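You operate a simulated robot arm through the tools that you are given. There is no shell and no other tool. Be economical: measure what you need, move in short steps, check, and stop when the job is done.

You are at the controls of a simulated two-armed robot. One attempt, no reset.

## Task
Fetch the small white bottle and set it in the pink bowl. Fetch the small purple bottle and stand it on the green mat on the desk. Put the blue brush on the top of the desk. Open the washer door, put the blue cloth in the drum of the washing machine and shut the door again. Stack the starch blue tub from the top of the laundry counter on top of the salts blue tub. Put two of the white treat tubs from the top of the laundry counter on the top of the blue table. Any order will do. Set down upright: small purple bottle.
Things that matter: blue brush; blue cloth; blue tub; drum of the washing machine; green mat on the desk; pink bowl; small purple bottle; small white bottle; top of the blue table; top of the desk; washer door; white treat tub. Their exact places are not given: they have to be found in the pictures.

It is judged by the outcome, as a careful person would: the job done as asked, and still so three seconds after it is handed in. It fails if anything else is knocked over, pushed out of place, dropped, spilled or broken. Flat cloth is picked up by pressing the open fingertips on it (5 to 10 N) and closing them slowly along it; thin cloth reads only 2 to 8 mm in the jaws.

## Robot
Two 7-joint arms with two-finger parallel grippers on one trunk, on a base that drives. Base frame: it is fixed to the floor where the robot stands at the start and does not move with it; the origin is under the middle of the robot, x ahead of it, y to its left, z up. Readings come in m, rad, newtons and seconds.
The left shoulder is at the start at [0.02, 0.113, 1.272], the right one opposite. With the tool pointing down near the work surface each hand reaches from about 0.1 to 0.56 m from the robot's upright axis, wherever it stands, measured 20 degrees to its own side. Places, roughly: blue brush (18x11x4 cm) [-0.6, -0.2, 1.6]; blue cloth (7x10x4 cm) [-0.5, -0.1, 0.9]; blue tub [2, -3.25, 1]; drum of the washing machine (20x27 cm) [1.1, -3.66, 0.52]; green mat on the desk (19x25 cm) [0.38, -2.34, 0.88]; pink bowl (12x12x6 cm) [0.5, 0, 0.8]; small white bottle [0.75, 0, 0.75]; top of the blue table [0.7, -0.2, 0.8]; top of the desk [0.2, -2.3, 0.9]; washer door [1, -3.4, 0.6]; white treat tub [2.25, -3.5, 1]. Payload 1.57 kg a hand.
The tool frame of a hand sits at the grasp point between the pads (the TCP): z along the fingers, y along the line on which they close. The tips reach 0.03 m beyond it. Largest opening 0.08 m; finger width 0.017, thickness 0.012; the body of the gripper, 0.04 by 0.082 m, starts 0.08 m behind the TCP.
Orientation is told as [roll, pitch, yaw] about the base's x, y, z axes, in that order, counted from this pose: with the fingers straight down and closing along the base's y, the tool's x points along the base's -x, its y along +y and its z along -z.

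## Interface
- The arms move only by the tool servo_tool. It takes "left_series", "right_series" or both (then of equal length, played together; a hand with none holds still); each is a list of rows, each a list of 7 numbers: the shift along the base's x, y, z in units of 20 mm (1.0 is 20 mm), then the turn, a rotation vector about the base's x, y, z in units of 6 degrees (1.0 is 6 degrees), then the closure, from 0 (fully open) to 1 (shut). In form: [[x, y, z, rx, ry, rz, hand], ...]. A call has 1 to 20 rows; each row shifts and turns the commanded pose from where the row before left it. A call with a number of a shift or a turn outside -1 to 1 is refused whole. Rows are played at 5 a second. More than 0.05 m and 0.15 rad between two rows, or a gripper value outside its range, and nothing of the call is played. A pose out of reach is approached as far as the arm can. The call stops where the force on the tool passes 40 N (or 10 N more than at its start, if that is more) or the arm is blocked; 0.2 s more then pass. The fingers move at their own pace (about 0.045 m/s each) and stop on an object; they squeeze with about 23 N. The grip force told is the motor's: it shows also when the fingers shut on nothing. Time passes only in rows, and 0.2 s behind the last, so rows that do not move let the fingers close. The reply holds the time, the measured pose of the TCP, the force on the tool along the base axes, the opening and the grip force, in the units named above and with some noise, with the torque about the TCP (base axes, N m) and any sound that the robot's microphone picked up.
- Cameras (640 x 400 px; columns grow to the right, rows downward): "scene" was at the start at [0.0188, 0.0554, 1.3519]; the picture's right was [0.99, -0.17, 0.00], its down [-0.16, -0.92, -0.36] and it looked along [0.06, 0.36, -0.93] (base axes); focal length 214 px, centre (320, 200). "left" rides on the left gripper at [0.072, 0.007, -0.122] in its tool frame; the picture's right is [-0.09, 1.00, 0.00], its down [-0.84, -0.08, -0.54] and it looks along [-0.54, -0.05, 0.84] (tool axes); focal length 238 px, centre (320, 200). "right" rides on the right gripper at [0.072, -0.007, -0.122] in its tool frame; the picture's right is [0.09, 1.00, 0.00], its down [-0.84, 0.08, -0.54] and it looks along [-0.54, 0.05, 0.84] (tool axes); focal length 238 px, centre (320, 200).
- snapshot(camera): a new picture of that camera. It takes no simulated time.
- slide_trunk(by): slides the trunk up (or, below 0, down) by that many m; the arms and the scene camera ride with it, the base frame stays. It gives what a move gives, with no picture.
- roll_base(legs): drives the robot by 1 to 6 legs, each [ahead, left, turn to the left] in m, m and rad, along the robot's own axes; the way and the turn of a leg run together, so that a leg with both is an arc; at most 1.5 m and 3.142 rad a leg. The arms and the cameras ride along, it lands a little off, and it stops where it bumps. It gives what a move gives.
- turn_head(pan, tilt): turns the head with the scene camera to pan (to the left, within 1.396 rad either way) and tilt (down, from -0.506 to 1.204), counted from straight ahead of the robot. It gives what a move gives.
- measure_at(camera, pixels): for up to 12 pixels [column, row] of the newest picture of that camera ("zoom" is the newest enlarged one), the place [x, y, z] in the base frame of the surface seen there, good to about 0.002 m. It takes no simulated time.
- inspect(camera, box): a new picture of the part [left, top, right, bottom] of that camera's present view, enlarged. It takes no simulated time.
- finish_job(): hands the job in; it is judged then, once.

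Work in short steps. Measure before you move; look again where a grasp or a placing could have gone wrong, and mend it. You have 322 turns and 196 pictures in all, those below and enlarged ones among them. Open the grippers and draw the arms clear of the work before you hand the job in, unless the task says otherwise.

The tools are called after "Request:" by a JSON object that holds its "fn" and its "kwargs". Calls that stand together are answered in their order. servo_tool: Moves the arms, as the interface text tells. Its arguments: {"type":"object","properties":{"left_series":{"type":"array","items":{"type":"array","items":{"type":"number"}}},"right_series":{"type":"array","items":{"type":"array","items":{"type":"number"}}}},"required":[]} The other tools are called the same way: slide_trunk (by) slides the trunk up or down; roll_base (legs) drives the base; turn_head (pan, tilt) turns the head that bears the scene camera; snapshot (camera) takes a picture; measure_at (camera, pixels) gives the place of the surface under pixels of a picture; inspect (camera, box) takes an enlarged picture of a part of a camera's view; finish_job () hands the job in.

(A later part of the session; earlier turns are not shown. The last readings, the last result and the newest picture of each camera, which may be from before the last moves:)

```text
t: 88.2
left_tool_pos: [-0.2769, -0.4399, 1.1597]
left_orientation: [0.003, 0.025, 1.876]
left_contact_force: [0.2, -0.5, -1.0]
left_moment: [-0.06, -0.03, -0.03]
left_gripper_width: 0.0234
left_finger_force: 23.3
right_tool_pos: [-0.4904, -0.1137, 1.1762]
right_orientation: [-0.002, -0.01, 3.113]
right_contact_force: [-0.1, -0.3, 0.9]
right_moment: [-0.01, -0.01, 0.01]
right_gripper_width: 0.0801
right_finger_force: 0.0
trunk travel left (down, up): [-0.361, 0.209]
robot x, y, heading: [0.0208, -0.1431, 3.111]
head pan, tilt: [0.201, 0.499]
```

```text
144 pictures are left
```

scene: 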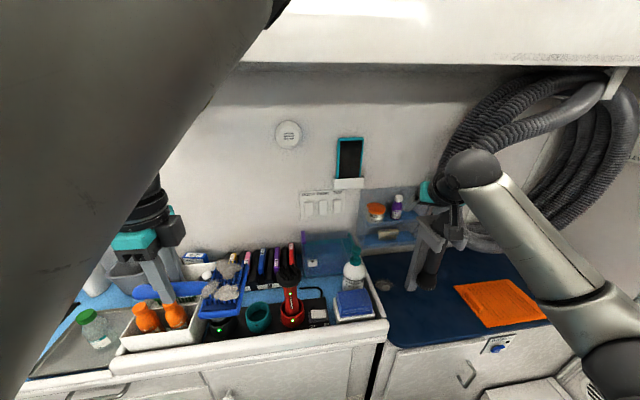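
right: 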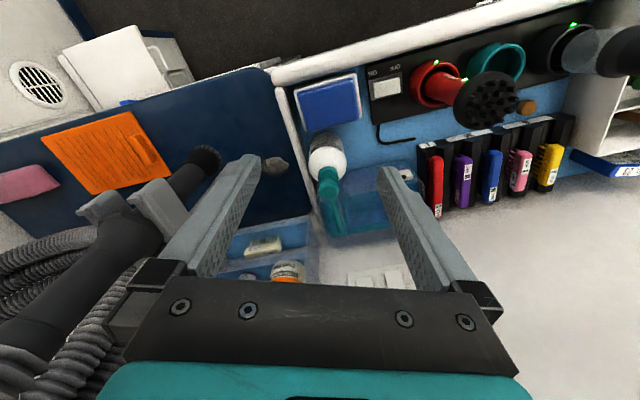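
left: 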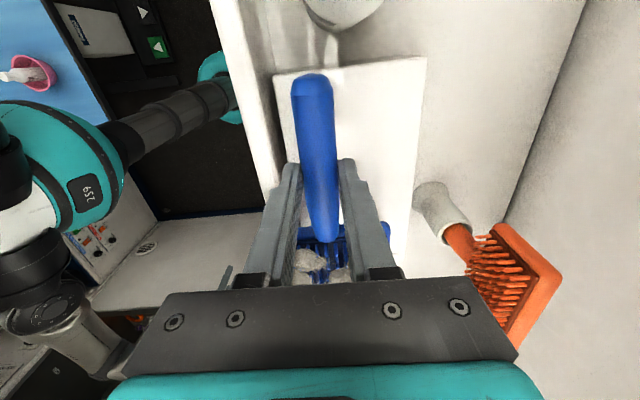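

Request:
{"fn": "measure_at", "kwargs": {"camera": "right", "pixels": [[298, 90], [355, 78], [362, 118], [308, 130], [328, 103], [295, 110], [328, 130], [325, 155], [328, 190], [440, 85], [270, 110], [300, 88]]}}

Request:
{"fn": "inspect", "kwargs": {"camera": "right", "box": [260, 50, 400, 220]}}

```text
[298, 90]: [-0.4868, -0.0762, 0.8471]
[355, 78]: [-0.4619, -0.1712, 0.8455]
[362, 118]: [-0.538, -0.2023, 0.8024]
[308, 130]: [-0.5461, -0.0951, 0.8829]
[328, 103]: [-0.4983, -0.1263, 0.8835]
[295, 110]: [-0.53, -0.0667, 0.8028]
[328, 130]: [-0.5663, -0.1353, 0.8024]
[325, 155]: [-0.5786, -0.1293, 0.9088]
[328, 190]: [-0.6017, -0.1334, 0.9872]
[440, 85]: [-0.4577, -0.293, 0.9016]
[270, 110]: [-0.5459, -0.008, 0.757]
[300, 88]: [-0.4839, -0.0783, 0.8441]
```

```text
2.35 times, centred on (330, 135) of right
```

zoom: 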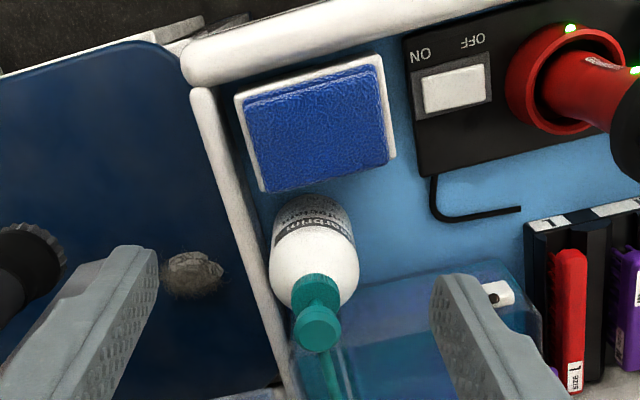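

I measure the cloth's corners in the zoom to set the grasp axis.

Request:
{"fn": "measure_at", "kwargs": {"camera": "zoom", "pixels": [[248, 104], [376, 70], [384, 158], [266, 186], [318, 128], [255, 145], [382, 115], [312, 85], [325, 172], [235, 110], [395, 150], [330, 235]]}}

```text
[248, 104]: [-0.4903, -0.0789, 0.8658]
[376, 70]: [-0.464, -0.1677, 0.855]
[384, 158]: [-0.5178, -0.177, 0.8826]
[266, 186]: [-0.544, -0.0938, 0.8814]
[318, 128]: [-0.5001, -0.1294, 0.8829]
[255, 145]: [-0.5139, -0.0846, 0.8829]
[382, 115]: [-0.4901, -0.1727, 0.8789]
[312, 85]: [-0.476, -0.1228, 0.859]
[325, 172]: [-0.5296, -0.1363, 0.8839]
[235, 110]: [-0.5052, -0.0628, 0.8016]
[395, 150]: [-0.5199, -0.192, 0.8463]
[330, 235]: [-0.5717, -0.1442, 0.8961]
```

Cloth centre (-0.504,-0.129), long side along (0.28,-0.96). I yaw the right hand -75° to close across the ~6 cm side and descend to z≈1.0.

Request:
{"fn": "servo_tool", "kwargs": {"right_series": [[-0.045, -0.05, -0.2, 0, 0, -0.78, 0], [-0.045, -0.05, -0.2, 0, 0, -0.78, 0], [-0.045, -0.05, -0.2, 0, 0, -0.78, 0], [-0.045, -0.05, -0.2, 0, 0, -0.78, 0], [-0.045, -0.05, -0.2, 0, 0, -0.78, 0], [-0.045, -0.05, -0.2, 0, 0, -0.78, 0], [-0.045, -0.05, -0.2, 0, 0, -0.78, 0], [-0.045, -0.05, -0.2, 0, 0, -0.78, 0], [-0.045, -0.05, -0.6, 0, 0, -0.78, 0], [-0.045, -0.05, -0.6, 0, 0, -0.78, 0], [-0.045, -0.05, -0.7, 0, 0, -0.78, 0], [-0.045, -0.05, -0.7, 0, 0, -0.78, 0], [-0.045, -0.05, -0.7, 0, 0, -0.78, 0], [-0.045, -0.05, -0.7, 0, 0, -0.78, 0], [-0.045, -0.05, -0.7, 0, 0, -0.78, 0], [-0.045, -0.05, -0.7, 0, 0, -0.78, 0]]}}

Request:
{"fn": "snapshot", "kwargs": {"camera": "right"}}

```text
t: 91.6
left_tool_pos: [-0.277, -0.4407, 1.1605]
left_orientation: [0.001, 0.026, 1.874]
left_contact_force: [0.4, -0.9, -0.8]
left_moment: [-0.06, -0.03, 0.03]
left_gripper_width: 0.0231
left_finger_force: 22.6
right_tool_pos: [-0.5048, -0.1272, 1.0366]
right_orientation: [-0.001, -0.009, 1.808]
right_contact_force: [0.6, -0.8, -0.4]
right_moment: [-0.01, 0.01, -0.02]
right_gripper_width: 0.0803
right_finger_force: 0.1
trunk travel left (down, up): [-0.361, 0.209]
robot x, y, heading: [0.0223, -0.1431, 3.116]
head pan, tilt: [0.201, 0.499]
```

```text
142 pictures are left
```

right: 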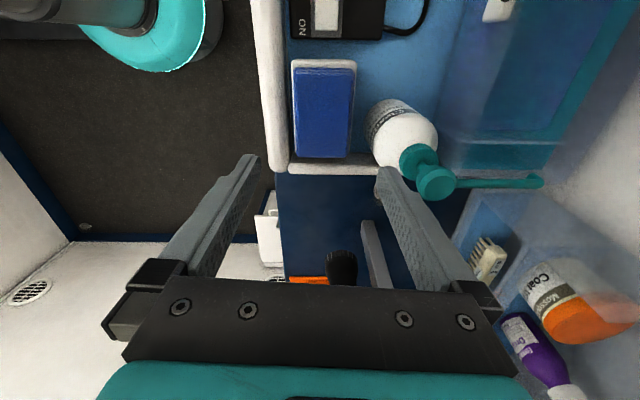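

Aligned nicely. I lower to z≈0.935 and look again at the gap next to the bottle.

Request:
{"fn": "servo_tool", "kwargs": {"right_series": [[0, 0, -0.9, 0, 0, 0, 0], [0, 0, -0.9, 0, 0, 0, 0], [0, 0, -0.9, 0, 0, 0, 0], [0, 0, -0.9, 0, 0, 0, 0], [0, 0, -0.9, 0, 0, 0, 0], [0, 0, -0.5, 0, 0, 0, 0]]}}

Request:
{"fn": "snapshot", "kwargs": {"camera": "right"}}

```text
t: 93.0
left_tool_pos: [-0.2761, -0.4403, 1.1606]
left_orientation: [0.002, 0.026, 1.875]
left_contact_force: [0.0, 0.2, -0.9]
left_moment: [-0.03, -0.01, -0.01]
left_gripper_width: 0.0234
left_finger_force: 23.2
right_tool_pos: [-0.5044, -0.1293, 0.9351]
right_orientation: [0.001, -0.01, 1.809]
right_contact_force: [-0.2, 0.2, 0.5]
right_moment: [0.02, -0.02, -0.04]
right_gripper_width: 0.08
right_finger_force: 0.0
trunk travel left (down, up): [-0.361, 0.209]
robot x, y, heading: [0.0232, -0.1424, 3.111]
head pan, tilt: [0.201, 0.499]
```

```text
141 pictures are left
```

right: 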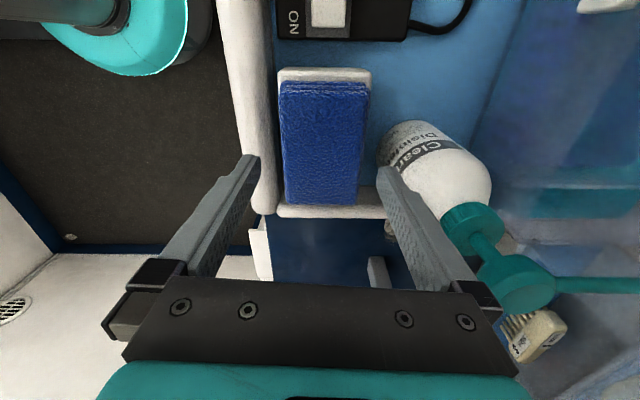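

Cloth is ~6 cm wide; I narrow to ~0.07 and descend to TCP z≈0.888, then close.

Request:
{"fn": "servo_tool", "kwargs": {"right_series": [[0, 0, 0, 0, 0, 0, 0.12], [0, 0, -0.8, 0, 0, 0, 0.12], [0, 0, -0.8, 0, 0, 0, 0.12], [0, 0, -0.7, 0, 0, 0, 0.12], [0, 0, 0, 0, 0, 0, 0.12]]}}

Request:
{"fn": "snapshot", "kwargs": {"camera": "right"}}

```text
t: 94.0
left_tool_pos: [-0.2768, -0.4405, 1.1592]
left_orientation: [0.004, 0.024, 1.876]
left_contact_force: [-0.6, -0.5, -0.7]
left_moment: [-0.02, -0.07, 0.03]
left_gripper_width: 0.0232
left_finger_force: 23.3
right_tool_pos: [-0.5037, -0.1263, 0.9134]
right_orientation: [0.035, -0.009, 1.808]
right_contact_force: [1.7, -0.3, 16.2]
right_moment: [-0.1, 0.4, 0.01]
right_gripper_width: 0.0688
right_finger_force: 0.1
right hand out of reach, approached as far as the arm can: row 2, 3, 4
trunk travel left (down, up): [-0.361, 0.209]
robot x, y, heading: [0.0277, -0.1408, 3.112]
head pan, tilt: [0.201, 0.499]
stopped in row 4 (right hand): the force on the tool passed its limit at 46 N (the readings are from after the stop); the commanded pose is now the measured one
```

```text
140 pictures are left
```

right: 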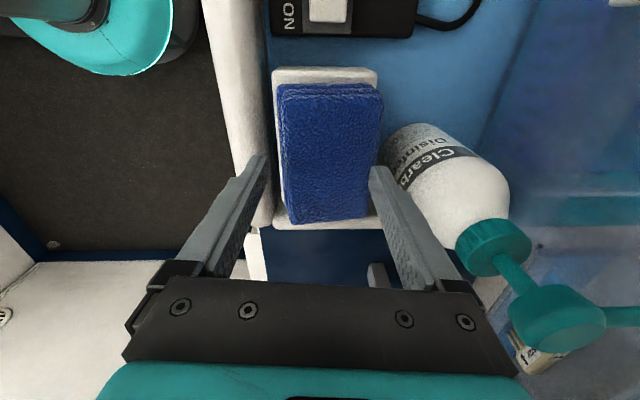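

The right fingertip landed on the cloth's edge (46 N stop) and reach is at its limit. I raise slightly, drop the trunk so the arm has reach, and prepare the press-and-pinch way instead.

Request:
{"fn": "servo_tool", "kwargs": {"right_series": [[0, 0, 0.9, 0, 0, 0, 0.12], [0, 0, 0.9, 0, 0, 0, 0.35], [0, 0, 0.9, 0, 0, 0, 0.35]]}}

Request:
{"fn": "slide_trunk", "kwargs": {"by": -0.05}}

Request:
{"fn": "snapshot", "kwargs": {"camera": "right"}}

```text
t: 94.8
left_tool_pos: [-0.277, -0.441, 1.1592]
left_orientation: [0.004, 0.026, 1.875]
left_contact_force: [0.6, -0.5, -0.9]
left_moment: [-0.04, -0.04, -0.03]
left_gripper_width: 0.0234
left_finger_force: 22.7
right_tool_pos: [-0.5008, -0.1237, 0.9641]
right_orientation: [0.025, -0.013, 1.808]
right_contact_force: [-0.6, 0.4, -1.0]
right_moment: [-0.01, 0.0, -0.01]
right_gripper_width: 0.052
right_finger_force: 0.1
trunk travel left (down, up): [-0.361, 0.209]
robot x, y, heading: [0.0239, -0.1427, 3.115]
head pan, tilt: [0.201, 0.499]
```

```text
t: 95.7
left_tool_pos: [-0.2764, -0.4413, 1.1101]
left_orientation: [0.004, 0.025, 1.876]
left_contact_force: [-0.3, -0.6, -0.7]
left_moment: [-0.07, -0.02, 0.01]
left_gripper_width: 0.0234
left_finger_force: 23.5
right_tool_pos: [-0.5022, -0.1234, 0.9157]
right_orientation: [0.027, -0.011, 1.808]
right_contact_force: [0.4, -0.3, 3.4]
right_moment: [-0.01, -0.08, 0.01]
right_gripper_width: 0.0526
right_finger_force: 0.4
trunk travel left (down, up): [-0.311, 0.259]
robot x, y, heading: [0.0218, -0.1401, 3.116]
head pan, tilt: [0.201, 0.499]
```

```text
139 pictures are left
```

right: 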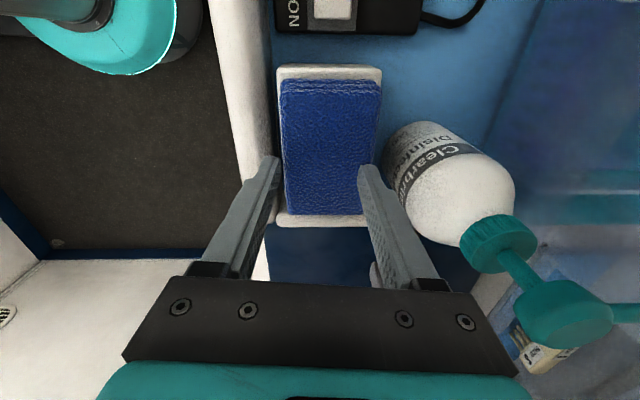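

Lightly touching. I lift a hair, shift 6 mm toward the wall to centre on the cloth, then press lightly.

Request:
{"fn": "servo_tool", "kwargs": {"right_series": [[0, 0, 0.4, 0, 0, 0, 0.35], [-0.3, -0.08, 0, -0.1, 0.2, 0, 0.3], [0, 0, -0.3, 0, 0, 0, 0.3], [0, 0, -0.2, 0, 0, 0, 0.3], [0, 0, -0.15, 0, 0, 0, 0.3]]}}

```text
t: 96.9
left_tool_pos: [-0.2748, -0.4406, 1.1103]
left_orientation: [0.007, 0.028, 1.873]
left_contact_force: [0.0, 0.4, -0.7]
left_moment: [-0.06, 0.0, 0.05]
left_gripper_width: 0.0234
left_finger_force: 23.1
right_tool_pos: [-0.5087, -0.1253, 0.9144]
right_orientation: [0.061, -0.008, 1.808]
right_contact_force: [2.7, 4.1, 33.5]
right_moment: [0.29, -1.12, 0.07]
right_gripper_width: 0.0572
right_finger_force: 0.8
trunk travel left (down, up): [-0.311, 0.259]
robot x, y, heading: [0.0247, -0.1379, 3.111]
head pan, tilt: [0.201, 0.499]
```

Too firm (33 N) — the folded cloth is stiff, so a side grip on its ~6 cm width is better. I lift 3 cm, level the hand, open, and measure the cloth's edges afresh.

Request:
{"fn": "servo_tool", "kwargs": {"right_series": [[0, 0, 0.5, 0.05, -0.2, 0, 0.3], [0, 0, 0.8, 0.05, -0.2, 0, 0], [0, 0, 0.8, 0.03, -0.15, 0, 0], [0, 0, 0, 0, 0, 0, 0]]}}

Request:
{"fn": "inspect", "kwargs": {"camera": "right", "box": [230, 40, 430, 240]}}

Request:
{"fn": "measure_at", "kwargs": {"camera": "zoom", "pixels": [[200, 120], [220, 200], [220, 300], [340, 150], [340, 200], [340, 300], [280, 200], [400, 200], [420, 200], [440, 200]]}}

```text
t: 97.9
left_tool_pos: [-0.2769, -0.4428, 1.1086]
left_orientation: [0.003, 0.025, 1.875]
left_contact_force: [-0.5, -0.6, -0.2]
left_moment: [-0.04, -0.05, 0.02]
left_gripper_width: 0.0233
left_finger_force: 22.6
right_tool_pos: [-0.5065, -0.1266, 0.9507]
right_orientation: [-0.012, -0.006, 1.808]
right_contact_force: [0.4, -0.3, 0.2]
right_moment: [-0.01, 0.0, -0.01]
right_gripper_width: 0.0802
right_finger_force: 0.1
trunk travel left (down, up): [-0.311, 0.259]
robot x, y, heading: [0.0204, -0.1486, 3.114]
head pan, tilt: [0.201, 0.499]
```

```text
2.00 times, centred on (330, 140) of right
```

zoom: 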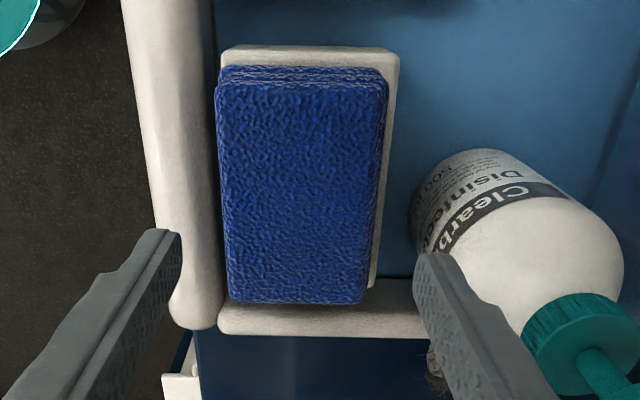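

```text
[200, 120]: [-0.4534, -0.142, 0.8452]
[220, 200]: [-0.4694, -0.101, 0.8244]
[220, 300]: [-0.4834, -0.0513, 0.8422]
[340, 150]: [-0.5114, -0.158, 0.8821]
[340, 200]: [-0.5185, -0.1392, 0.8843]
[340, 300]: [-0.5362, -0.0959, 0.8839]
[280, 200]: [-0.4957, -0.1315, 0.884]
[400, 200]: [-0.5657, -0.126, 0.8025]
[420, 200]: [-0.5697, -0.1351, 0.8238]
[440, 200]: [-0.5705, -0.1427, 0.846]
```

Cloth is 6 cm wide, centred at (-0.502,-0.136); with full 8 cm opening there's 1 cm each side and >1 cm to the bottle. I descend fully open.

Request:
{"fn": "servo_tool", "kwargs": {"right_series": [[0.07, -0.1, -0.5, 0, 0, 0, 0], [0, -0.1, -0.6, 0, 0, 0, 0], [0, 0, -0.6, 0, 0, 0, 0], [0, 0, -0.6, 0, 0, 0, 0], [0, 0, -0.6, 0, 0, 0, 0], [0, 0, 0, 0, 0, 0, 0]]}}

Request:
{"fn": "snapshot", "kwargs": {"camera": "right"}}

```text
t: 99.3
left_tool_pos: [-0.2767, -0.4411, 1.1102]
left_orientation: [0.004, 0.026, 1.874]
left_contact_force: [0.6, 0.1, -0.2]
left_moment: [-0.06, 0.03, 0.01]
left_gripper_width: 0.0234
left_finger_force: 22.9
right_tool_pos: [-0.5044, -0.1312, 0.8923]
right_orientation: [-0.01, -0.004, 1.809]
right_contact_force: [-0.3, 0.1, -0.6]
right_moment: [0.01, 0.0, 0.0]
right_gripper_width: 0.08
right_finger_force: 0.0
trunk travel left (down, up): [-0.311, 0.259]
robot x, y, heading: [0.0195, -0.1393, 3.114]
head pan, tilt: [0.201, 0.499]
```

```text
137 pictures are left
```

right: 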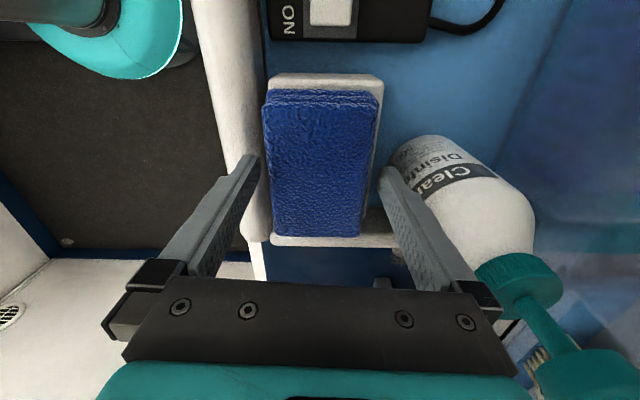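

Straddling the cloth without contact. I lower 5 mm more and close slowly.

Request:
{"fn": "servo_tool", "kwargs": {"right_series": [[0, 0, -0.25, 0, 0, 0, 0], [0, 0, 0, 0, 0, 0, 0.15], [0, 0, 0, 0, 0, 0, 0.25], [0, 0, 0, 0, 0, 0, 0.35], [0, 0, 0, 0, 0, 0, 0.5], [0, 0, 0, 0, 0, 0, 0.7], [0, 0, 0, 0, 0, 0, 1], [0, 0, 0, 0, 0, 0, 1], [0, 0, 0, 0, 0, 0, 1]]}}

Request:
{"fn": "snapshot", "kwargs": {"camera": "right"}}

```text
t: 101.3
left_tool_pos: [-0.2763, -0.4412, 1.1098]
left_orientation: [0.003, 0.027, 1.874]
left_contact_force: [0.3, -0.3, -0.5]
left_moment: [-0.09, -0.06, -0.02]
left_gripper_width: 0.0234
left_finger_force: 22.4
right_tool_pos: [-0.5037, -0.1295, 0.8893]
right_orientation: [-0.01, -0.004, 1.808]
right_contact_force: [-0.2, -0.5, 2.4]
right_moment: [-0.01, 0.11, 0.02]
right_gripper_width: 0.0681
right_finger_force: 22.9
right hand out of reach, approached as far as the arm can: row 1
trunk travel left (down, up): [-0.311, 0.259]
robot x, y, heading: [0.0209, -0.1418, 3.112]
head pan, tilt: [0.201, 0.499]
```

```text
136 pictures are left
```

right: 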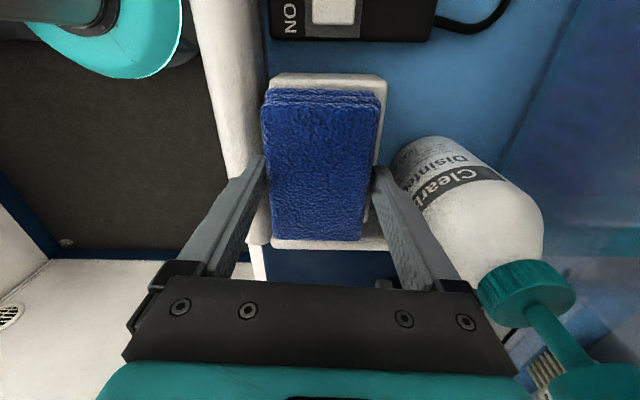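

Gripping at 0.068 m with 23 N. I lift gently and check.

Request:
{"fn": "servo_tool", "kwargs": {"right_series": [[0, 0, 0.5, 0, 0, 0, 1], [0, 0, 0.7, 0, 0, 0, 1], [0, 0, 0.8, 0, 0, 0, 1], [0, 0, 0.8, 0, 0, 0, 1]]}}

Request:
{"fn": "snapshot", "kwargs": {"camera": "right"}}

Request:
{"fn": "snapshot", "kwargs": {"camera": "scene"}}

```text
t: 102.3
left_tool_pos: [-0.2764, -0.4409, 1.1101]
left_orientation: [0.004, 0.025, 1.875]
left_contact_force: [0.2, -0.5, -0.7]
left_moment: [-0.05, -0.04, 0.01]
left_gripper_width: 0.0235
left_finger_force: 22.8
right_tool_pos: [-0.5026, -0.1284, 0.9464]
right_orientation: [-0.009, -0.008, 1.809]
right_contact_force: [-0.4, -0.6, -0.2]
right_moment: [0.0, 0.01, -0.03]
right_gripper_width: 0.068
right_finger_force: 22.6
trunk travel left (down, up): [-0.311, 0.259]
robot x, y, heading: [0.0251, -0.1428, 3.115]
head pan, tilt: [0.201, 0.499]
```

```text
135 pictures are left
```

right: 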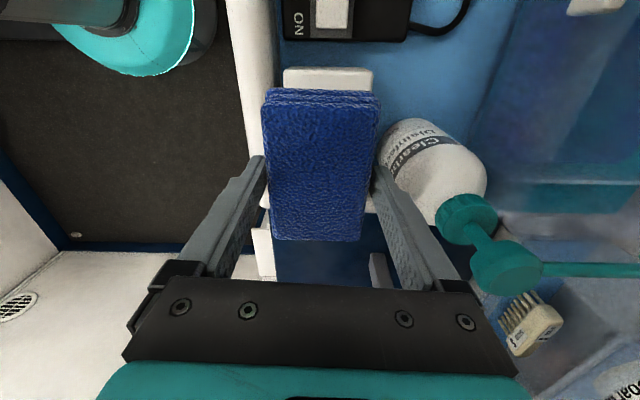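

```text
134 pictures are left
```

scene: 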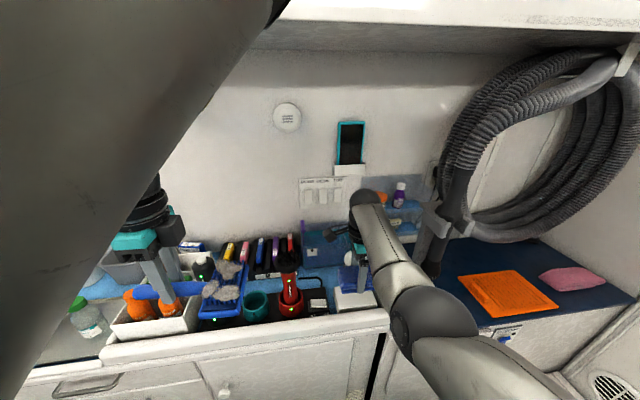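

Cloth lifted. I bring the right hand up and in to a compact pose before driving.

Request:
{"fn": "servo_tool", "kwargs": {"right_series": [[0.2, 0, 0.9, 0, 0, 0, 1], [0.4, 0.2, 0.9, 0, 0, 0, 1], [0.8, 0.5, 0.9, 0, 0, 0, 1], [0.8, 0.5, 0.9, 0, 0, 0, 1], [0.8, 0.5, 0.9, 0, 0, 0, 1], [0.8, 0.5, 0.9, 0, 0, 0, 1], [0.8, 0.5, 0.9, 0, 0, 0, 1], [0.8, 0.5, 0.3, 0, 0, 0, 1], [0.8, 0.5, 0, 0, 0, 0, 1], [0.8, 0.5, 0, 0, 0, 0, 1], [0.8, 0.5, 0, 0, 0, 0, 1]]}}

Request:
{"fn": "snapshot", "kwargs": {"camera": "scene"}}

```text
t: 104.7
left_tool_pos: [-0.2764, -0.4411, 1.1104]
left_orientation: [0.003, 0.026, 1.873]
left_contact_force: [-0.2, 0.1, -1.6]
left_moment: [-0.05, -0.05, 0.01]
left_gripper_width: 0.0234
left_finger_force: 22.7
right_tool_pos: [-0.4848, -0.0421, 1.0044]
right_orientation: [-0.011, -0.006, 1.807]
right_contact_force: [0.1, 0.2, 0.0]
right_moment: [0.0, -0.02, 0.01]
right_gripper_width: 0.0677
right_finger_force: 23.0
right hand out of reach, approached as far as the arm can: row 3, 4, 5, 6, 7, 8, 9, 10, 11
trunk travel left (down, up): [-0.311, 0.259]
robot x, y, heading: [0.0207, -0.1448, 3.118]
head pan, tilt: [0.201, 0.499]
```

```text
133 pictures are left
```

scene: 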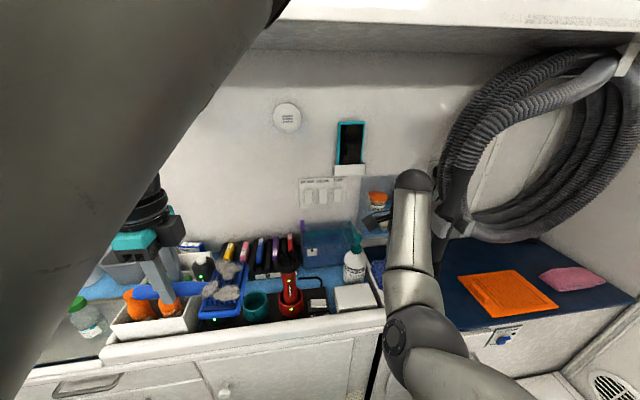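

The wrist yaw limits the retreat; I unwind the yaw while going back and up.

Request:
{"fn": "servo_tool", "kwargs": {"right_series": [[0.3, 0.3, 0.3, 0, 0, 0.8, 1], [0.3, 0.3, 0.3, 0, 0, 0.8, 1], [0.3, 0.3, 0.3, 0, 0, 0.8, 1], [0.3, 0.3, 0.3, 0, 0, 0.8, 1], [0.3, 0.3, 0.3, 0, 0, 0.8, 1], [0.3, 0.3, 0.3, 0, 0, 0.8, 1], [0.3, 0.3, 0.3, 0, 0, 0.8, 1], [0.3, 0.3, 0.3, 0, 0, 0.8, 1], [0.3, 0.3, 0.3, 0, 0, 0.8, 1], [0.3, 0.3, 0.3, 0, 0, 0.8, 1], [0.3, 0.3, 0.3, 0, 0, 0.8, 1], [0.3, 0.3, 0.3, 0, 0, 0.8, 1]]}}

Request:
{"fn": "snapshot", "kwargs": {"camera": "scene"}}

```text
t: 107.3
left_tool_pos: [-0.2769, -0.442, 1.1091]
left_orientation: [0.002, 0.026, 1.874]
left_contact_force: [-0.4, 0.4, -1.5]
left_moment: [-0.01, -0.01, -0.01]
left_gripper_width: 0.0233
left_finger_force: 23.6
right_tool_pos: [-0.4827, 0.0467, 1.0427]
right_orientation: [-0.011, -0.004, 2.816]
right_contact_force: [0.2, -0.2, 0.3]
right_moment: [0.0, -0.02, -0.01]
right_gripper_width: 0.0675
right_finger_force: 23.4
right hand out of reach, approached as far as the arm can: row 1, 2, 3, 4, 5, 6, 7, 8, 9, 10, 11, 12
trunk travel left (down, up): [-0.311, 0.259]
robot x, y, heading: [0.0237, -0.1427, 3.115]
head pan, tilt: [0.201, 0.499]
```

```text
132 pictures are left
```

scene: 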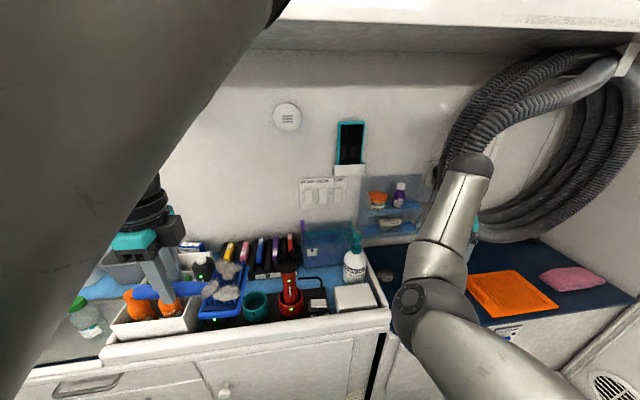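

I try raising the right hand straight up, which freed the left arm before.

Request:
{"fn": "servo_tool", "kwargs": {"right_series": [[0.3, 0, 0.9, 0, 0, 0.3, 1], [0.3, 0, 0.9, 0, 0, 0.3, 1], [0.3, 0, 0.9, 0, 0, 0.3, 1], [0.3, 0, 0.9, 0, 0, 0.3, 1], [0.5, 0, 0.5, 0, 0, 0.3, 1], [0.8, 0, 0, 0, 0, 0.3, 1], [0.8, 0, 0, 0, 0, 0.3, 1], [0.8, 0, 0, 0, 0, 0.3, 1], [0.8, 0, 0, 0, 0, 0.3, 1], [0.8, 0, 0, 0, 0, 0, 1]]}}

Request:
{"fn": "snapshot", "kwargs": {"camera": "scene"}}

```text
t: 109.5
left_tool_pos: [-0.2763, -0.4408, 1.1086]
left_orientation: [0.006, 0.025, 1.875]
left_contact_force: [0.5, 0.1, -0.3]
left_moment: [-0.05, -0.02, -0.01]
left_gripper_width: 0.0237
left_finger_force: 22.8
right_tool_pos: [-0.4653, 0.1036, 1.1068]
right_orientation: [-0.01, -0.006, 3.095]
right_contact_force: [0.8, 0.7, -0.4]
right_moment: [-0.03, 0.01, -0.02]
right_gripper_width: 0.0678
right_finger_force: 22.5
right hand out of reach, approached as far as the arm can: row 1, 2, 3, 4, 5, 6, 7, 8, 9, 10
trunk travel left (down, up): [-0.311, 0.259]
robot x, y, heading: [0.0224, -0.1397, 3.113]
head pan, tilt: [0.201, 0.499]
```

```text
131 pictures are left
```

scene: 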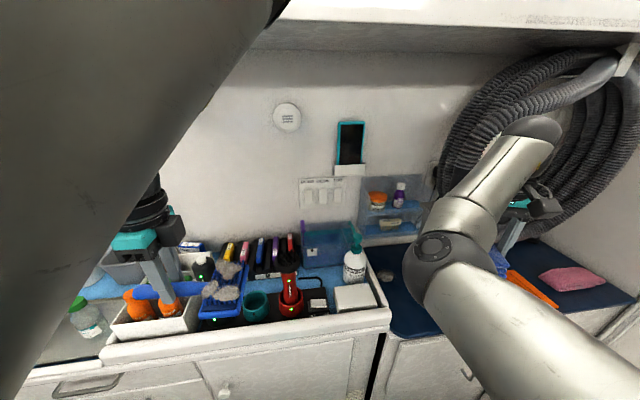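

It is freeing up. I continue: toward the robot and to its right.

Request:
{"fn": "servo_tool", "kwargs": {"right_series": [[0.6, 0.6, 0.5, 0, 0, 0, 1], [0.6, 0.6, 0.5, 0, 0, 0, 1], [0.6, 0.6, 0.5, 0, 0, 0, 1], [0.6, 0.6, 0.3, 0, 0, 0, 1], [0.6, 0.6, 0, 0, 0, 0, 1], [0.6, 0.6, 0, 0, 0, 0, 1], [0.6, 0.6, 0, 0, 0, 0, 1], [0.6, 0.6, 0, 0, 0, 0, 1], [0.8, 0.3, 0, 0, 0, 0, 1], [0.8, 0.3, 0, 0, 0, 0, 1]]}}

Request:
{"fn": "snapshot", "kwargs": {"camera": "scene"}}

```text
t: 111.7
left_tool_pos: [-0.2772, -0.4413, 1.1099]
left_orientation: [0.002, 0.027, 1.874]
left_contact_force: [-1.3, 0.7, -1.8]
left_moment: [-0.03, -0.03, 0.02]
left_gripper_width: 0.0231
left_finger_force: 22.4
right_tool_pos: [-0.3365, 0.2109, 1.1429]
right_orientation: [-0.011, -0.005, 3.096]
right_contact_force: [-0.4, 0.4, -0.4]
right_moment: [0.01, 0.03, 0.0]
right_gripper_width: 0.0675
right_finger_force: 23.4
trunk travel left (down, up): [-0.311, 0.259]
robot x, y, heading: [0.0239, -0.1443, 3.118]
head pan, tilt: [0.201, 0.499]
```

```text
130 pictures are left
```

scene: 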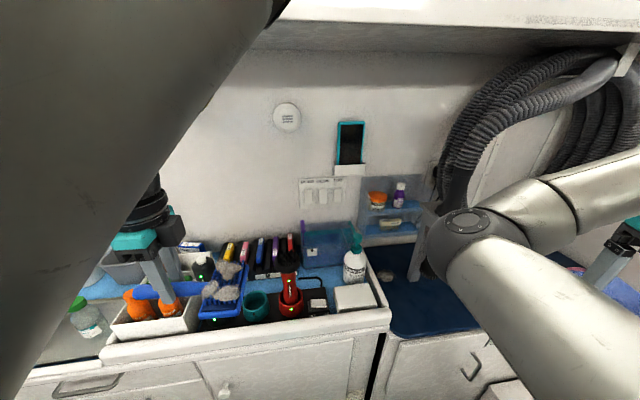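

Good. I slide the base 0.5 m to its left (−y) along the corridor, then turn left to face −y.

Request:
{"fn": "roll_base", "kwargs": {"legs": [[0, 0.5, 0], [0, 0, 1.571]]}}

Request:
{"fn": "turn_head", "kwargs": {"pan": 0.0, "tilt": 0.4}}

Request:
{"fn": "snapshot", "kwargs": {"camera": "scene"}}

```text
t: 118.5
left_tool_pos: [0.3091, -0.934, 1.1099]
left_orientation: [0.004, 0.026, -2.833]
left_contact_force: [0.5, -0.4, -1.0]
left_moment: [0.01, -0.02, -0.01]
left_gripper_width: 0.0232
left_finger_force: 23.2
right_tool_pos: [-0.3431, -0.9974, 1.1428]
right_orientation: [-0.011, -0.006, -1.612]
right_contact_force: [-0.5, 0.2, -0.6]
right_moment: [0.01, 0.03, 0.0]
right_gripper_width: 0.0673
right_finger_force: 22.8
trunk travel left (down, up): [-0.311, 0.259]
robot x, y, heading: [0.0092, -0.637, -1.59]
head pan, tilt: [0.201, 0.499]
```

```text
t: 119.2
left_tool_pos: [0.309, -0.933, 1.1108]
left_orientation: [0.005, 0.025, -2.83]
left_contact_force: [0.2, -0.6, -0.7]
left_moment: [0.01, -0.05, 0.0]
left_gripper_width: 0.0233
left_finger_force: 22.5
right_tool_pos: [-0.3429, -0.9966, 1.1435]
right_orientation: [-0.01, -0.005, -1.611]
right_contact_force: [0.7, -0.1, 0.2]
right_moment: [-0.02, -0.01, -0.02]
right_gripper_width: 0.0671
right_finger_force: 23.3
trunk travel left (down, up): [-0.311, 0.259]
robot x, y, heading: [0.0103, -0.636, -1.593]
head pan, tilt: [0.0, 0.4]
```

```text
129 pictures are left
```

scene: 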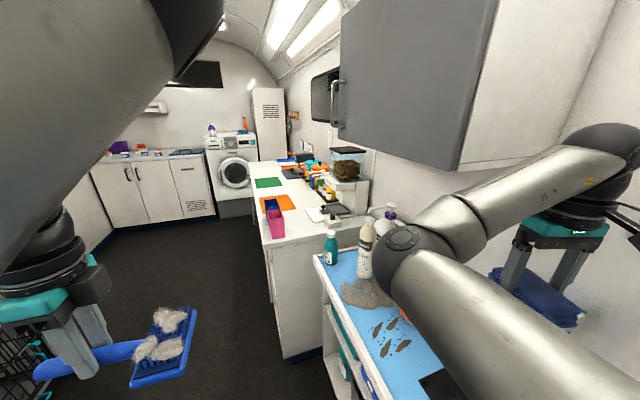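

The desk with green mat (268,183), the washer (235,173) and the laundry counter are visible. I measure key points.

Request:
{"fn": "measure_at", "kwargs": {"camera": "scene", "pixels": [[268, 183], [258, 178], [282, 180], [255, 187], [262, 240], [330, 235], [250, 165], [290, 200], [275, 225], [270, 210], [250, 210], [235, 172]]}}

Request:
{"fn": "measure_at", "kwargs": {"camera": "scene", "pixels": [[207, 152], [160, 155], [95, 165], [120, 153], [235, 142], [210, 200], [310, 220], [322, 250], [322, 270], [245, 165], [330, 210], [105, 195]]}}

Request:
{"fn": "inspect", "kwargs": {"camera": "scene", "box": [80, 100, 400, 280]}}

```text
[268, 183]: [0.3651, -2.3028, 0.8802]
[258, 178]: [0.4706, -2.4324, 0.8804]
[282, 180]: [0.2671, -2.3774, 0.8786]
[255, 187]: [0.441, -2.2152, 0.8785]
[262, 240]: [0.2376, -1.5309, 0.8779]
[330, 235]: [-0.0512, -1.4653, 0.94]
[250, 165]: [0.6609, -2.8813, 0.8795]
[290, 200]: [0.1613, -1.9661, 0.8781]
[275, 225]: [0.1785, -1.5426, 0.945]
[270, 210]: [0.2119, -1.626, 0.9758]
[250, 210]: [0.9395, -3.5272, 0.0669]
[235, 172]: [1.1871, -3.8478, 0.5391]
```

```text
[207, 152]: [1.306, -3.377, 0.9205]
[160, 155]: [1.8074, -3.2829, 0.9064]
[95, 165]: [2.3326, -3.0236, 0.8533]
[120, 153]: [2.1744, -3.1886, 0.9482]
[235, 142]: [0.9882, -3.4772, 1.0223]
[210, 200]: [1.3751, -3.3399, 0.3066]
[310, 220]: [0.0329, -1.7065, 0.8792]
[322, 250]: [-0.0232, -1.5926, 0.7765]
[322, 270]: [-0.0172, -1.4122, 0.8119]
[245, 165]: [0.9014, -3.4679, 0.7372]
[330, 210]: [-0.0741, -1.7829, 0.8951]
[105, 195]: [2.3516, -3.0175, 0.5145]
```

```text
2.00 times, centred on (240, 190) of scene
```

zoom: 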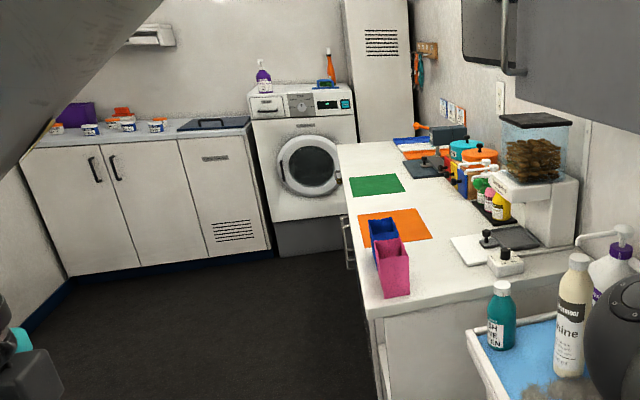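

The van's aisle runs along (0.297,-0.955). I look to the left to check the free width of the aisle before driving.

Request:
{"fn": "turn_head", "kwargs": {"pan": 0.9, "tilt": 0.7}}

Request:
{"fn": "snapshot", "kwargs": {"camera": "scene"}}

Request:
{"fn": "snapshot", "kwargs": {"camera": "left"}}

```text
t: 120.4
left_tool_pos: [0.3103, -0.9327, 1.1083]
left_orientation: [0.001, 0.023, -2.832]
left_contact_force: [0.0, -1.0, -0.7]
left_moment: [0.03, -0.05, 0.01]
left_gripper_width: 0.0234
left_finger_force: 23.4
right_tool_pos: [-0.342, -0.9963, 1.1435]
right_orientation: [-0.011, -0.005, -1.61]
right_contact_force: [-0.8, -0.7, 0.4]
right_moment: [-0.02, 0.0, 0.01]
right_gripper_width: 0.0673
right_finger_force: 22.3
trunk travel left (down, up): [-0.311, 0.259]
robot x, y, heading: [0.0058, -0.6371, -1.595]
head pan, tilt: [0.901, 0.7]
```

```text
127 pictures are left
```

scene: 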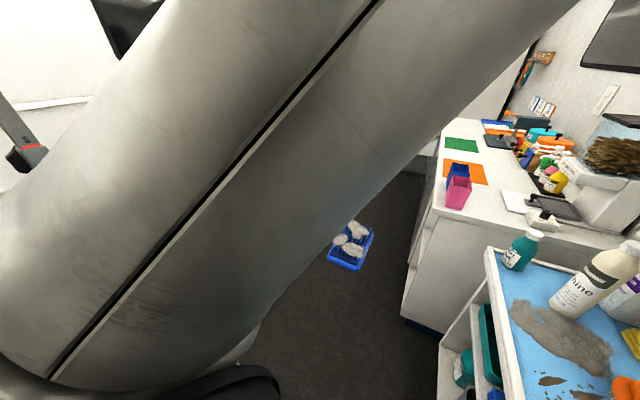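

```text
126 pictures are left
```

left: 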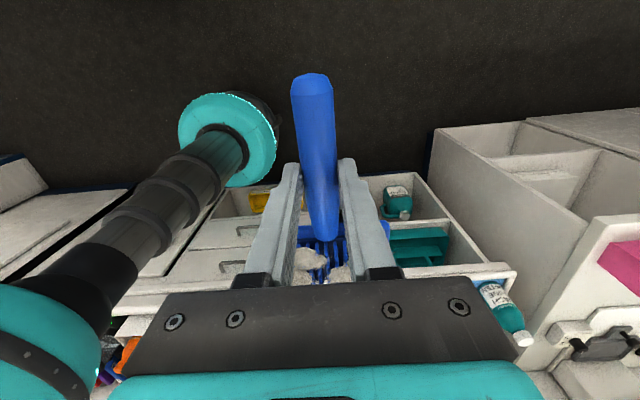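

The elbow blocks the view; I measure floor points with the left camera to learn the open extent on that side.

Request:
{"fn": "measure_at", "kwargs": {"camera": "left", "pixels": [[100, 60], [320, 20], [500, 20], [620, 20], [430, 150], [530, 120], [30, 20], [250, 190], [20, 160]]}}

Request:
{"fn": "turn_head", "kwargs": {"pan": 0.25, "tilt": 0.8}}

Request:
{"fn": "snapshot", "kwargs": {"camera": "scene"}}

```text
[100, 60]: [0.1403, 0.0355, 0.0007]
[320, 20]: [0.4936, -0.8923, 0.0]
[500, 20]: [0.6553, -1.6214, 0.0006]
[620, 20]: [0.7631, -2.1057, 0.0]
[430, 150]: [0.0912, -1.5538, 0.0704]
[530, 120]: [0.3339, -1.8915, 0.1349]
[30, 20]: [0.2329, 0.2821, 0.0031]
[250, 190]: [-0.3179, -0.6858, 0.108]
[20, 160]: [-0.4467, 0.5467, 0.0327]
```

```text
t: 121.4
left_tool_pos: [0.3083, -0.933, 1.1097]
left_orientation: [0.0, 0.029, -2.832]
left_contact_force: [-0.1, -0.3, -1.1]
left_moment: [0.01, -0.07, -0.02]
left_gripper_width: 0.0233
left_finger_force: 22.9
right_tool_pos: [-0.3409, -0.9974, 1.1425]
right_orientation: [-0.01, -0.006, -1.61]
right_contact_force: [-1.0, -0.7, -0.8]
right_moment: [-0.03, -0.01, -0.02]
right_gripper_width: 0.067
right_finger_force: 23.1
trunk travel left (down, up): [-0.311, 0.259]
robot x, y, heading: [0.0139, -0.636, -1.594]
head pan, tilt: [0.25, 0.799]
```

```text
125 pictures are left
```

scene: 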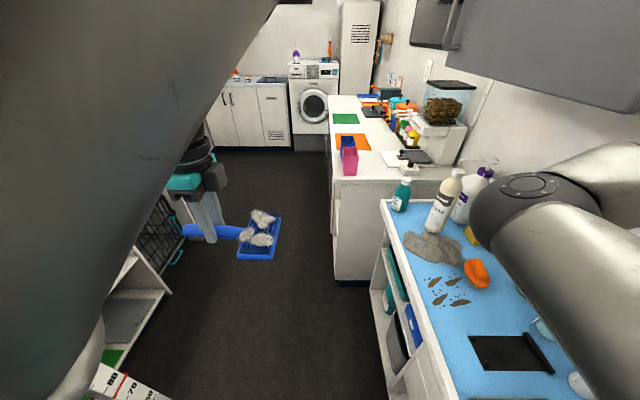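

I measure the aisle's left obstacles (170,292), (180,255) and right ones.

Request:
{"fn": "measure_at", "kwargs": {"camera": "scene", "pixels": [[170, 292], [183, 262], [110, 360], [150, 390], [165, 205], [382, 205], [372, 300], [430, 370], [333, 275], [332, 190], [205, 140], [287, 145]]}}

```text
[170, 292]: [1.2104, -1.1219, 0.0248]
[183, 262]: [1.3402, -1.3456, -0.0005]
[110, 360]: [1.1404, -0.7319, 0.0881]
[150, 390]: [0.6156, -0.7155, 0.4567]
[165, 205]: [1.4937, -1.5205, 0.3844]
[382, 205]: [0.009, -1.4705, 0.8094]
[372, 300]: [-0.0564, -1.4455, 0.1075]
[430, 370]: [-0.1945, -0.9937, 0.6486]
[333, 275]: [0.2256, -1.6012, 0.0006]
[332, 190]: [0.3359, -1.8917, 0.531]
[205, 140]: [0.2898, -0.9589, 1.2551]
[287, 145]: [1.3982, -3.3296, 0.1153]
```

The aisle is ~1.2 m wide. I raise the trunk 0.1 m for clearance over cart items, then drive: diagonal, turn to the van axis, and forward along the desk.

Request:
{"fn": "slide_trunk", "kwargs": {"by": 0.1}}

Request:
{"fn": "roll_base", "kwargs": {"legs": [[0.45, 0.42, 0], [0, 0, 0.325], [0.6, 0, 0]]}}

Request:
{"fn": "turn_head", "kwargs": {"pan": -0.6, "tilt": 0.7}}

Request:
{"fn": "snapshot", "kwargs": {"camera": "scene"}}

```text
t: 122.7
left_tool_pos: [0.3103, -0.932, 1.2083]
left_orientation: [0.0, 0.028, -2.833]
left_contact_force: [-0.4, -0.7, -1.1]
left_moment: [0.03, -0.03, -0.01]
left_gripper_width: 0.0232
left_finger_force: 23.0
right_tool_pos: [-0.3421, -0.9961, 1.2433]
right_orientation: [-0.009, -0.006, -1.61]
right_contact_force: [0.4, 0.1, -1.1]
right_moment: [0.01, 0.0, 0.03]
right_gripper_width: 0.0666
right_finger_force: 23.4
trunk travel left (down, up): [-0.411, 0.159]
robot x, y, heading: [0.0093, -0.6354, -1.592]
head pan, tilt: [0.25, 0.799]
```

```text
t: 124.1
left_tool_pos: [0.373, -1.0002, 1.2043]
left_orientation: [-0.016, 0.03, -2.832]
left_contact_force: [0.4, 0.3, -0.2]
left_moment: [-0.02, -0.06, -0.02]
left_gripper_width: 0.0232
left_finger_force: 22.8
right_tool_pos: [-0.2834, -1.0615, 1.2438]
right_orientation: [-0.016, -0.002, -1.636]
right_contact_force: [0.1, 2.5, -0.4]
right_moment: [-0.22, 0.02, 0.03]
right_gripper_width: 0.067
right_finger_force: 23.2
trunk travel left (down, up): [-0.411, 0.159]
robot x, y, heading: [0.0737, -0.7108, -1.595]
head pan, tilt: [0.25, 0.799]
stopped in leg 1: the force on the tool passed its limit at 59 N (the readings are from after the stop); the commanded pose is now the measured one
```

```text
t: 125.3
left_tool_pos: [0.3729, -1.0029, 1.2074]
left_orientation: [-0.008, 0.031, -2.833]
left_contact_force: [0.1, 0.6, -1.3]
left_moment: [0.03, -0.07, 0.01]
left_gripper_width: 0.0233
left_finger_force: 23.4
right_tool_pos: [-0.2835, -1.0615, 1.2429]
right_orientation: [-0.017, -0.001, -1.636]
right_contact_force: [-0.8, 2.3, -0.2]
right_moment: [-0.25, -0.21, -0.03]
right_gripper_width: 0.0669
right_finger_force: 23.0
trunk travel left (down, up): [-0.411, 0.159]
robot x, y, heading: [0.0741, -0.7015, -1.593]
head pan, tilt: [-0.6, 0.7]
```

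```text
124 pictures are left
```

scene: 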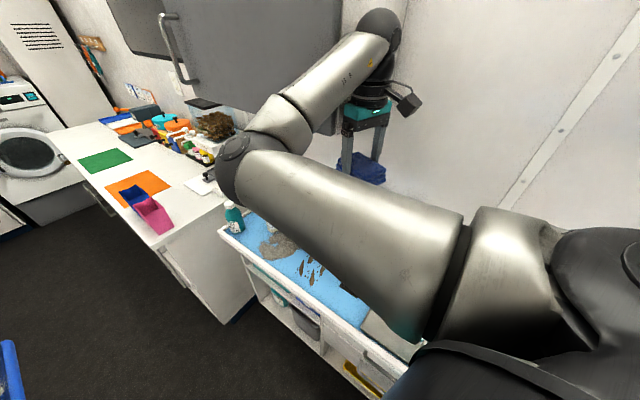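

The right wrist bumped the hanging cabinet (bottom z≈1.40). I back off 4 cm, lower the trunk by 0.1 so the wrist passes under, and check the cabinet edge.

Request:
{"fn": "roll_base", "kwargs": {"legs": [[-0.04, 0, 0]]}}

Request:
{"fn": "slide_trunk", "kwargs": {"by": -0.1}}

Request:
{"fn": "snapshot", "kwargs": {"camera": "scene"}}

Request:
{"fn": "measure_at", "kwargs": {"camera": "scene", "pixels": [[200, 80], [270, 90], [180, 80], [380, 25], [232, 205], [430, 60], [340, 170]]}}

```text
t: 126.2
left_tool_pos: [0.375, -0.9596, 1.2066]
left_orientation: [-0.007, 0.029, -2.833]
left_contact_force: [0.9, 0.2, -0.6]
left_moment: [-0.03, -0.04, -0.02]
left_gripper_width: 0.0234
left_finger_force: 23.2
right_tool_pos: [-0.2814, -1.0186, 1.2434]
right_orientation: [-0.016, -0.002, -1.634]
right_contact_force: [0.6, -0.2, 0.1]
right_moment: [-0.06, 0.03, 0.01]
right_gripper_width: 0.0671
right_finger_force: 22.6
trunk travel left (down, up): [-0.411, 0.159]
robot x, y, heading: [0.0727, -0.6674, -1.592]
head pan, tilt: [-0.6, 0.7]
```

```text
t: 127.5
left_tool_pos: [0.375, -0.9607, 1.106]
left_orientation: [-0.01, 0.028, -2.833]
left_contact_force: [0.1, 0.3, -1.5]
left_moment: [0.06, -0.05, 0.0]
left_gripper_width: 0.0235
left_finger_force: 22.6
right_tool_pos: [-0.2802, -1.0215, 1.1425]
right_orientation: [-0.015, -0.001, -1.635]
right_contact_force: [-0.6, -0.1, 0.1]
right_moment: [0.01, 0.03, -0.01]
right_gripper_width: 0.067
right_finger_force: 23.2
trunk travel left (down, up): [-0.311, 0.259]
robot x, y, heading: [0.0753, -0.6637, -1.596]
head pan, tilt: [-0.6, 0.7]
```

```text
123 pictures are left
```

scene: 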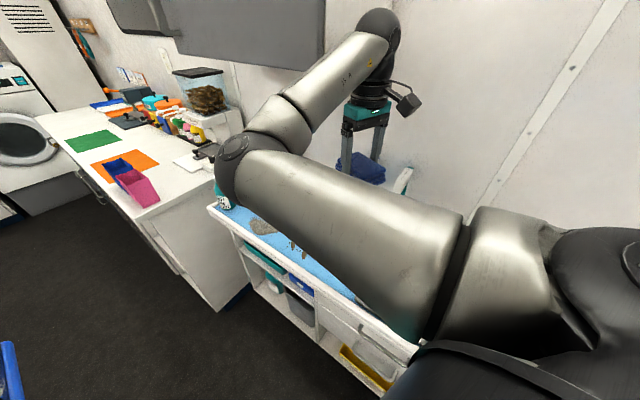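

```text
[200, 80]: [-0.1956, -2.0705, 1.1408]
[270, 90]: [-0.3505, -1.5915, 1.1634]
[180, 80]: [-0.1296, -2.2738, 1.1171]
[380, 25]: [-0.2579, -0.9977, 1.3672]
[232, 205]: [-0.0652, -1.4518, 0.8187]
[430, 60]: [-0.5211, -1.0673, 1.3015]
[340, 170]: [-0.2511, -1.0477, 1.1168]
```

I bring the right hand inward (toward robot centre, +x) to keep clear of the cabinet and cart.

Request:
{"fn": "servo_tool", "kwargs": {"right_series": [[0.9, 0, 0, 0, 0, 0, 1], [0.9, 0, 0, 0, 0, 0, 1], [0.9, 0, 0, 0, 0, 0, 1], [0.9, 0, 0, 0, 0, 0, 1], [0.9, 0, 0, 0, 0, 0, 1], [0.9, 0, 0, 0, 0, 0, 1], [0.9, 0, 0, 0, 0, 0, 1], [0.9, 0, 0, 0, 0, 0, 1]]}}

Request:
{"fn": "snapshot", "kwargs": {"camera": "scene"}}

```text
t: 129.3
left_tool_pos: [0.3742, -0.9615, 1.1055]
left_orientation: [-0.009, 0.027, -2.833]
left_contact_force: [-0.3, -0.5, -1.5]
left_moment: [0.02, -0.02, -0.04]
left_gripper_width: 0.0232
left_finger_force: 23.0
right_tool_pos: [-0.2476, -1.0519, 1.144]
right_orientation: [-0.015, 0.0, -1.635]
right_contact_force: [0.2, -0.5, -0.7]
right_moment: [-0.01, 0.04, -0.02]
right_gripper_width: 0.067
right_finger_force: 23.1
right hand out of reach, approached as far as the arm can: row 2, 3, 4, 5, 6, 7, 8
trunk travel left (down, up): [-0.311, 0.259]
robot x, y, heading: [0.0726, -0.6655, -1.593]
head pan, tilt: [-0.6, 0.7]
```

```text
122 pictures are left
```

scene: 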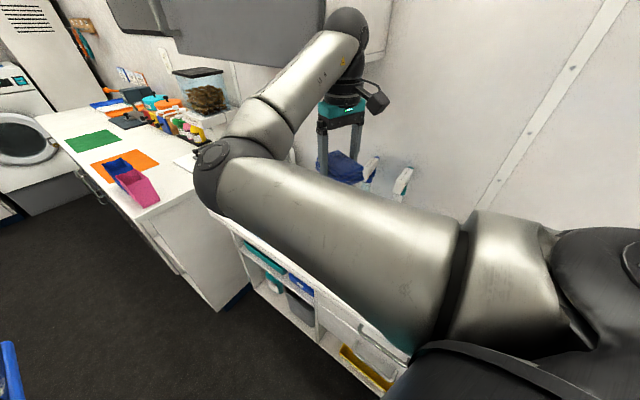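

I drive a gentle arc: 0.15 ahead, 0.1 left, turning 0.325 to the van axis.

Request:
{"fn": "roll_base", "kwargs": {"legs": [[0.15, 0.08, 0.325]]}}

Request:
{"fn": "turn_head", "kwargs": {"pan": 0, "tilt": 0.7}}

Request:
{"fn": "snapshot", "kwargs": {"camera": "scene"}}

```text
t: 130.1
left_tool_pos: [0.3885, -0.9615, 1.1067]
left_orientation: [-0.006, 0.026, -2.807]
left_contact_force: [0.9, -0.3, -0.5]
left_moment: [0.01, -0.08, -0.01]
left_gripper_width: 0.0234
left_finger_force: 22.7
right_tool_pos: [-0.2396, -1.0594, 1.1441]
right_orientation: [-0.014, -0.006, -1.658]
right_contact_force: [-0.3, 0.4, -0.4]
right_moment: [-0.04, -0.01, 0.0]
right_gripper_width: 0.0669
right_finger_force: 23.5
trunk travel left (down, up): [-0.311, 0.259]
robot x, y, heading: [0.0832, -0.676, -1.568]
head pan, tilt: [-0.6, 0.7]
stopped in leg 1: the robot was blocked; the commanded pose is now the measured one
```

```text
t: 131.1
left_tool_pos: [0.3884, -0.9615, 1.1064]
left_orientation: [-0.006, 0.023, -2.805]
left_contact_force: [0.5, 0.2, -0.3]
left_moment: [0.0, -0.06, 0.02]
left_gripper_width: 0.0235
left_finger_force: 22.7
right_tool_pos: [-0.24, -1.0602, 1.1452]
right_orientation: [-0.01, -0.005, -1.651]
right_contact_force: [-0.4, 0.7, -0.8]
right_moment: [0.0, -0.01, 0.0]
right_gripper_width: 0.067
right_finger_force: 23.2
trunk travel left (down, up): [-0.311, 0.259]
robot x, y, heading: [0.0822, -0.6735, -1.567]
head pan, tilt: [0.0, 0.7]
```

```text
121 pictures are left
```

scene: 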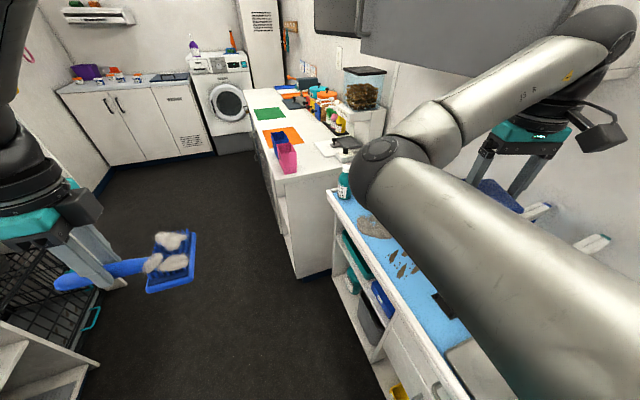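

Blocked almost at once. I check what could touch: I measure the right forearm/wrist against the cabinet and look left.

Request:
{"fn": "measure_at", "kwargs": {"camera": "scene", "pixels": [[385, 150], [440, 105], [550, 60], [610, 15], [500, 40], [400, 40], [370, 52], [20, 100], [20, 200], [10, 30]]}}

Request:
{"fn": "turn_head", "kwargs": {"pan": 1.39, "tilt": 0.5}}

Request:
{"fn": "snapshot", "kwargs": {"camera": "scene"}}

```text
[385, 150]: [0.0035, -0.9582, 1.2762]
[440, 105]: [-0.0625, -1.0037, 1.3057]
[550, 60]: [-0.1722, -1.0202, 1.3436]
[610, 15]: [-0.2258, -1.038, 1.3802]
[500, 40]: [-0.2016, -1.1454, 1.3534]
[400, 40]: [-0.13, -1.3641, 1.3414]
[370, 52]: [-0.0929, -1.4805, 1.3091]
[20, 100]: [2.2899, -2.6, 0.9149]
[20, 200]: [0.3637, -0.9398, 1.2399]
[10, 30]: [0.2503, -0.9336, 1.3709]
```

```text
t: 132.7
left_tool_pos: [0.3883, -0.9605, 1.1078]
left_orientation: [-0.005, 0.029, -2.808]
left_contact_force: [-0.6, -0.5, -0.5]
left_moment: [-0.01, -0.06, 0.0]
left_gripper_width: 0.0234
left_finger_force: 23.1
right_tool_pos: [-0.2396, -1.0595, 1.1455]
right_orientation: [-0.01, -0.004, -1.651]
right_contact_force: [0.0, -0.8, 0.0]
right_moment: [0.01, -0.03, 0.01]
right_gripper_width: 0.0671
right_finger_force: 22.6
trunk travel left (down, up): [-0.311, 0.259]
robot x, y, heading: [0.0811, -0.6759, -1.566]
head pan, tilt: [1.389, 0.499]
```

```text
120 pictures are left
```

scene: 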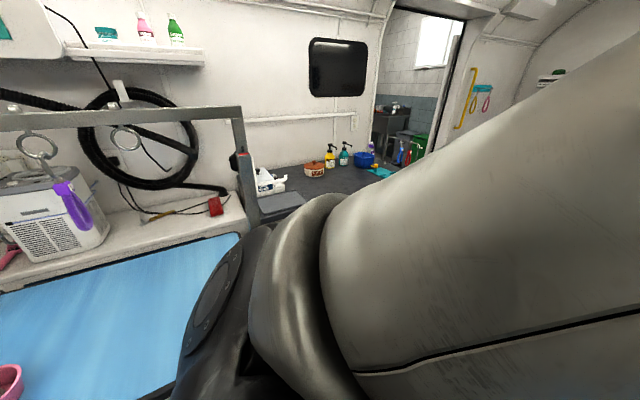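

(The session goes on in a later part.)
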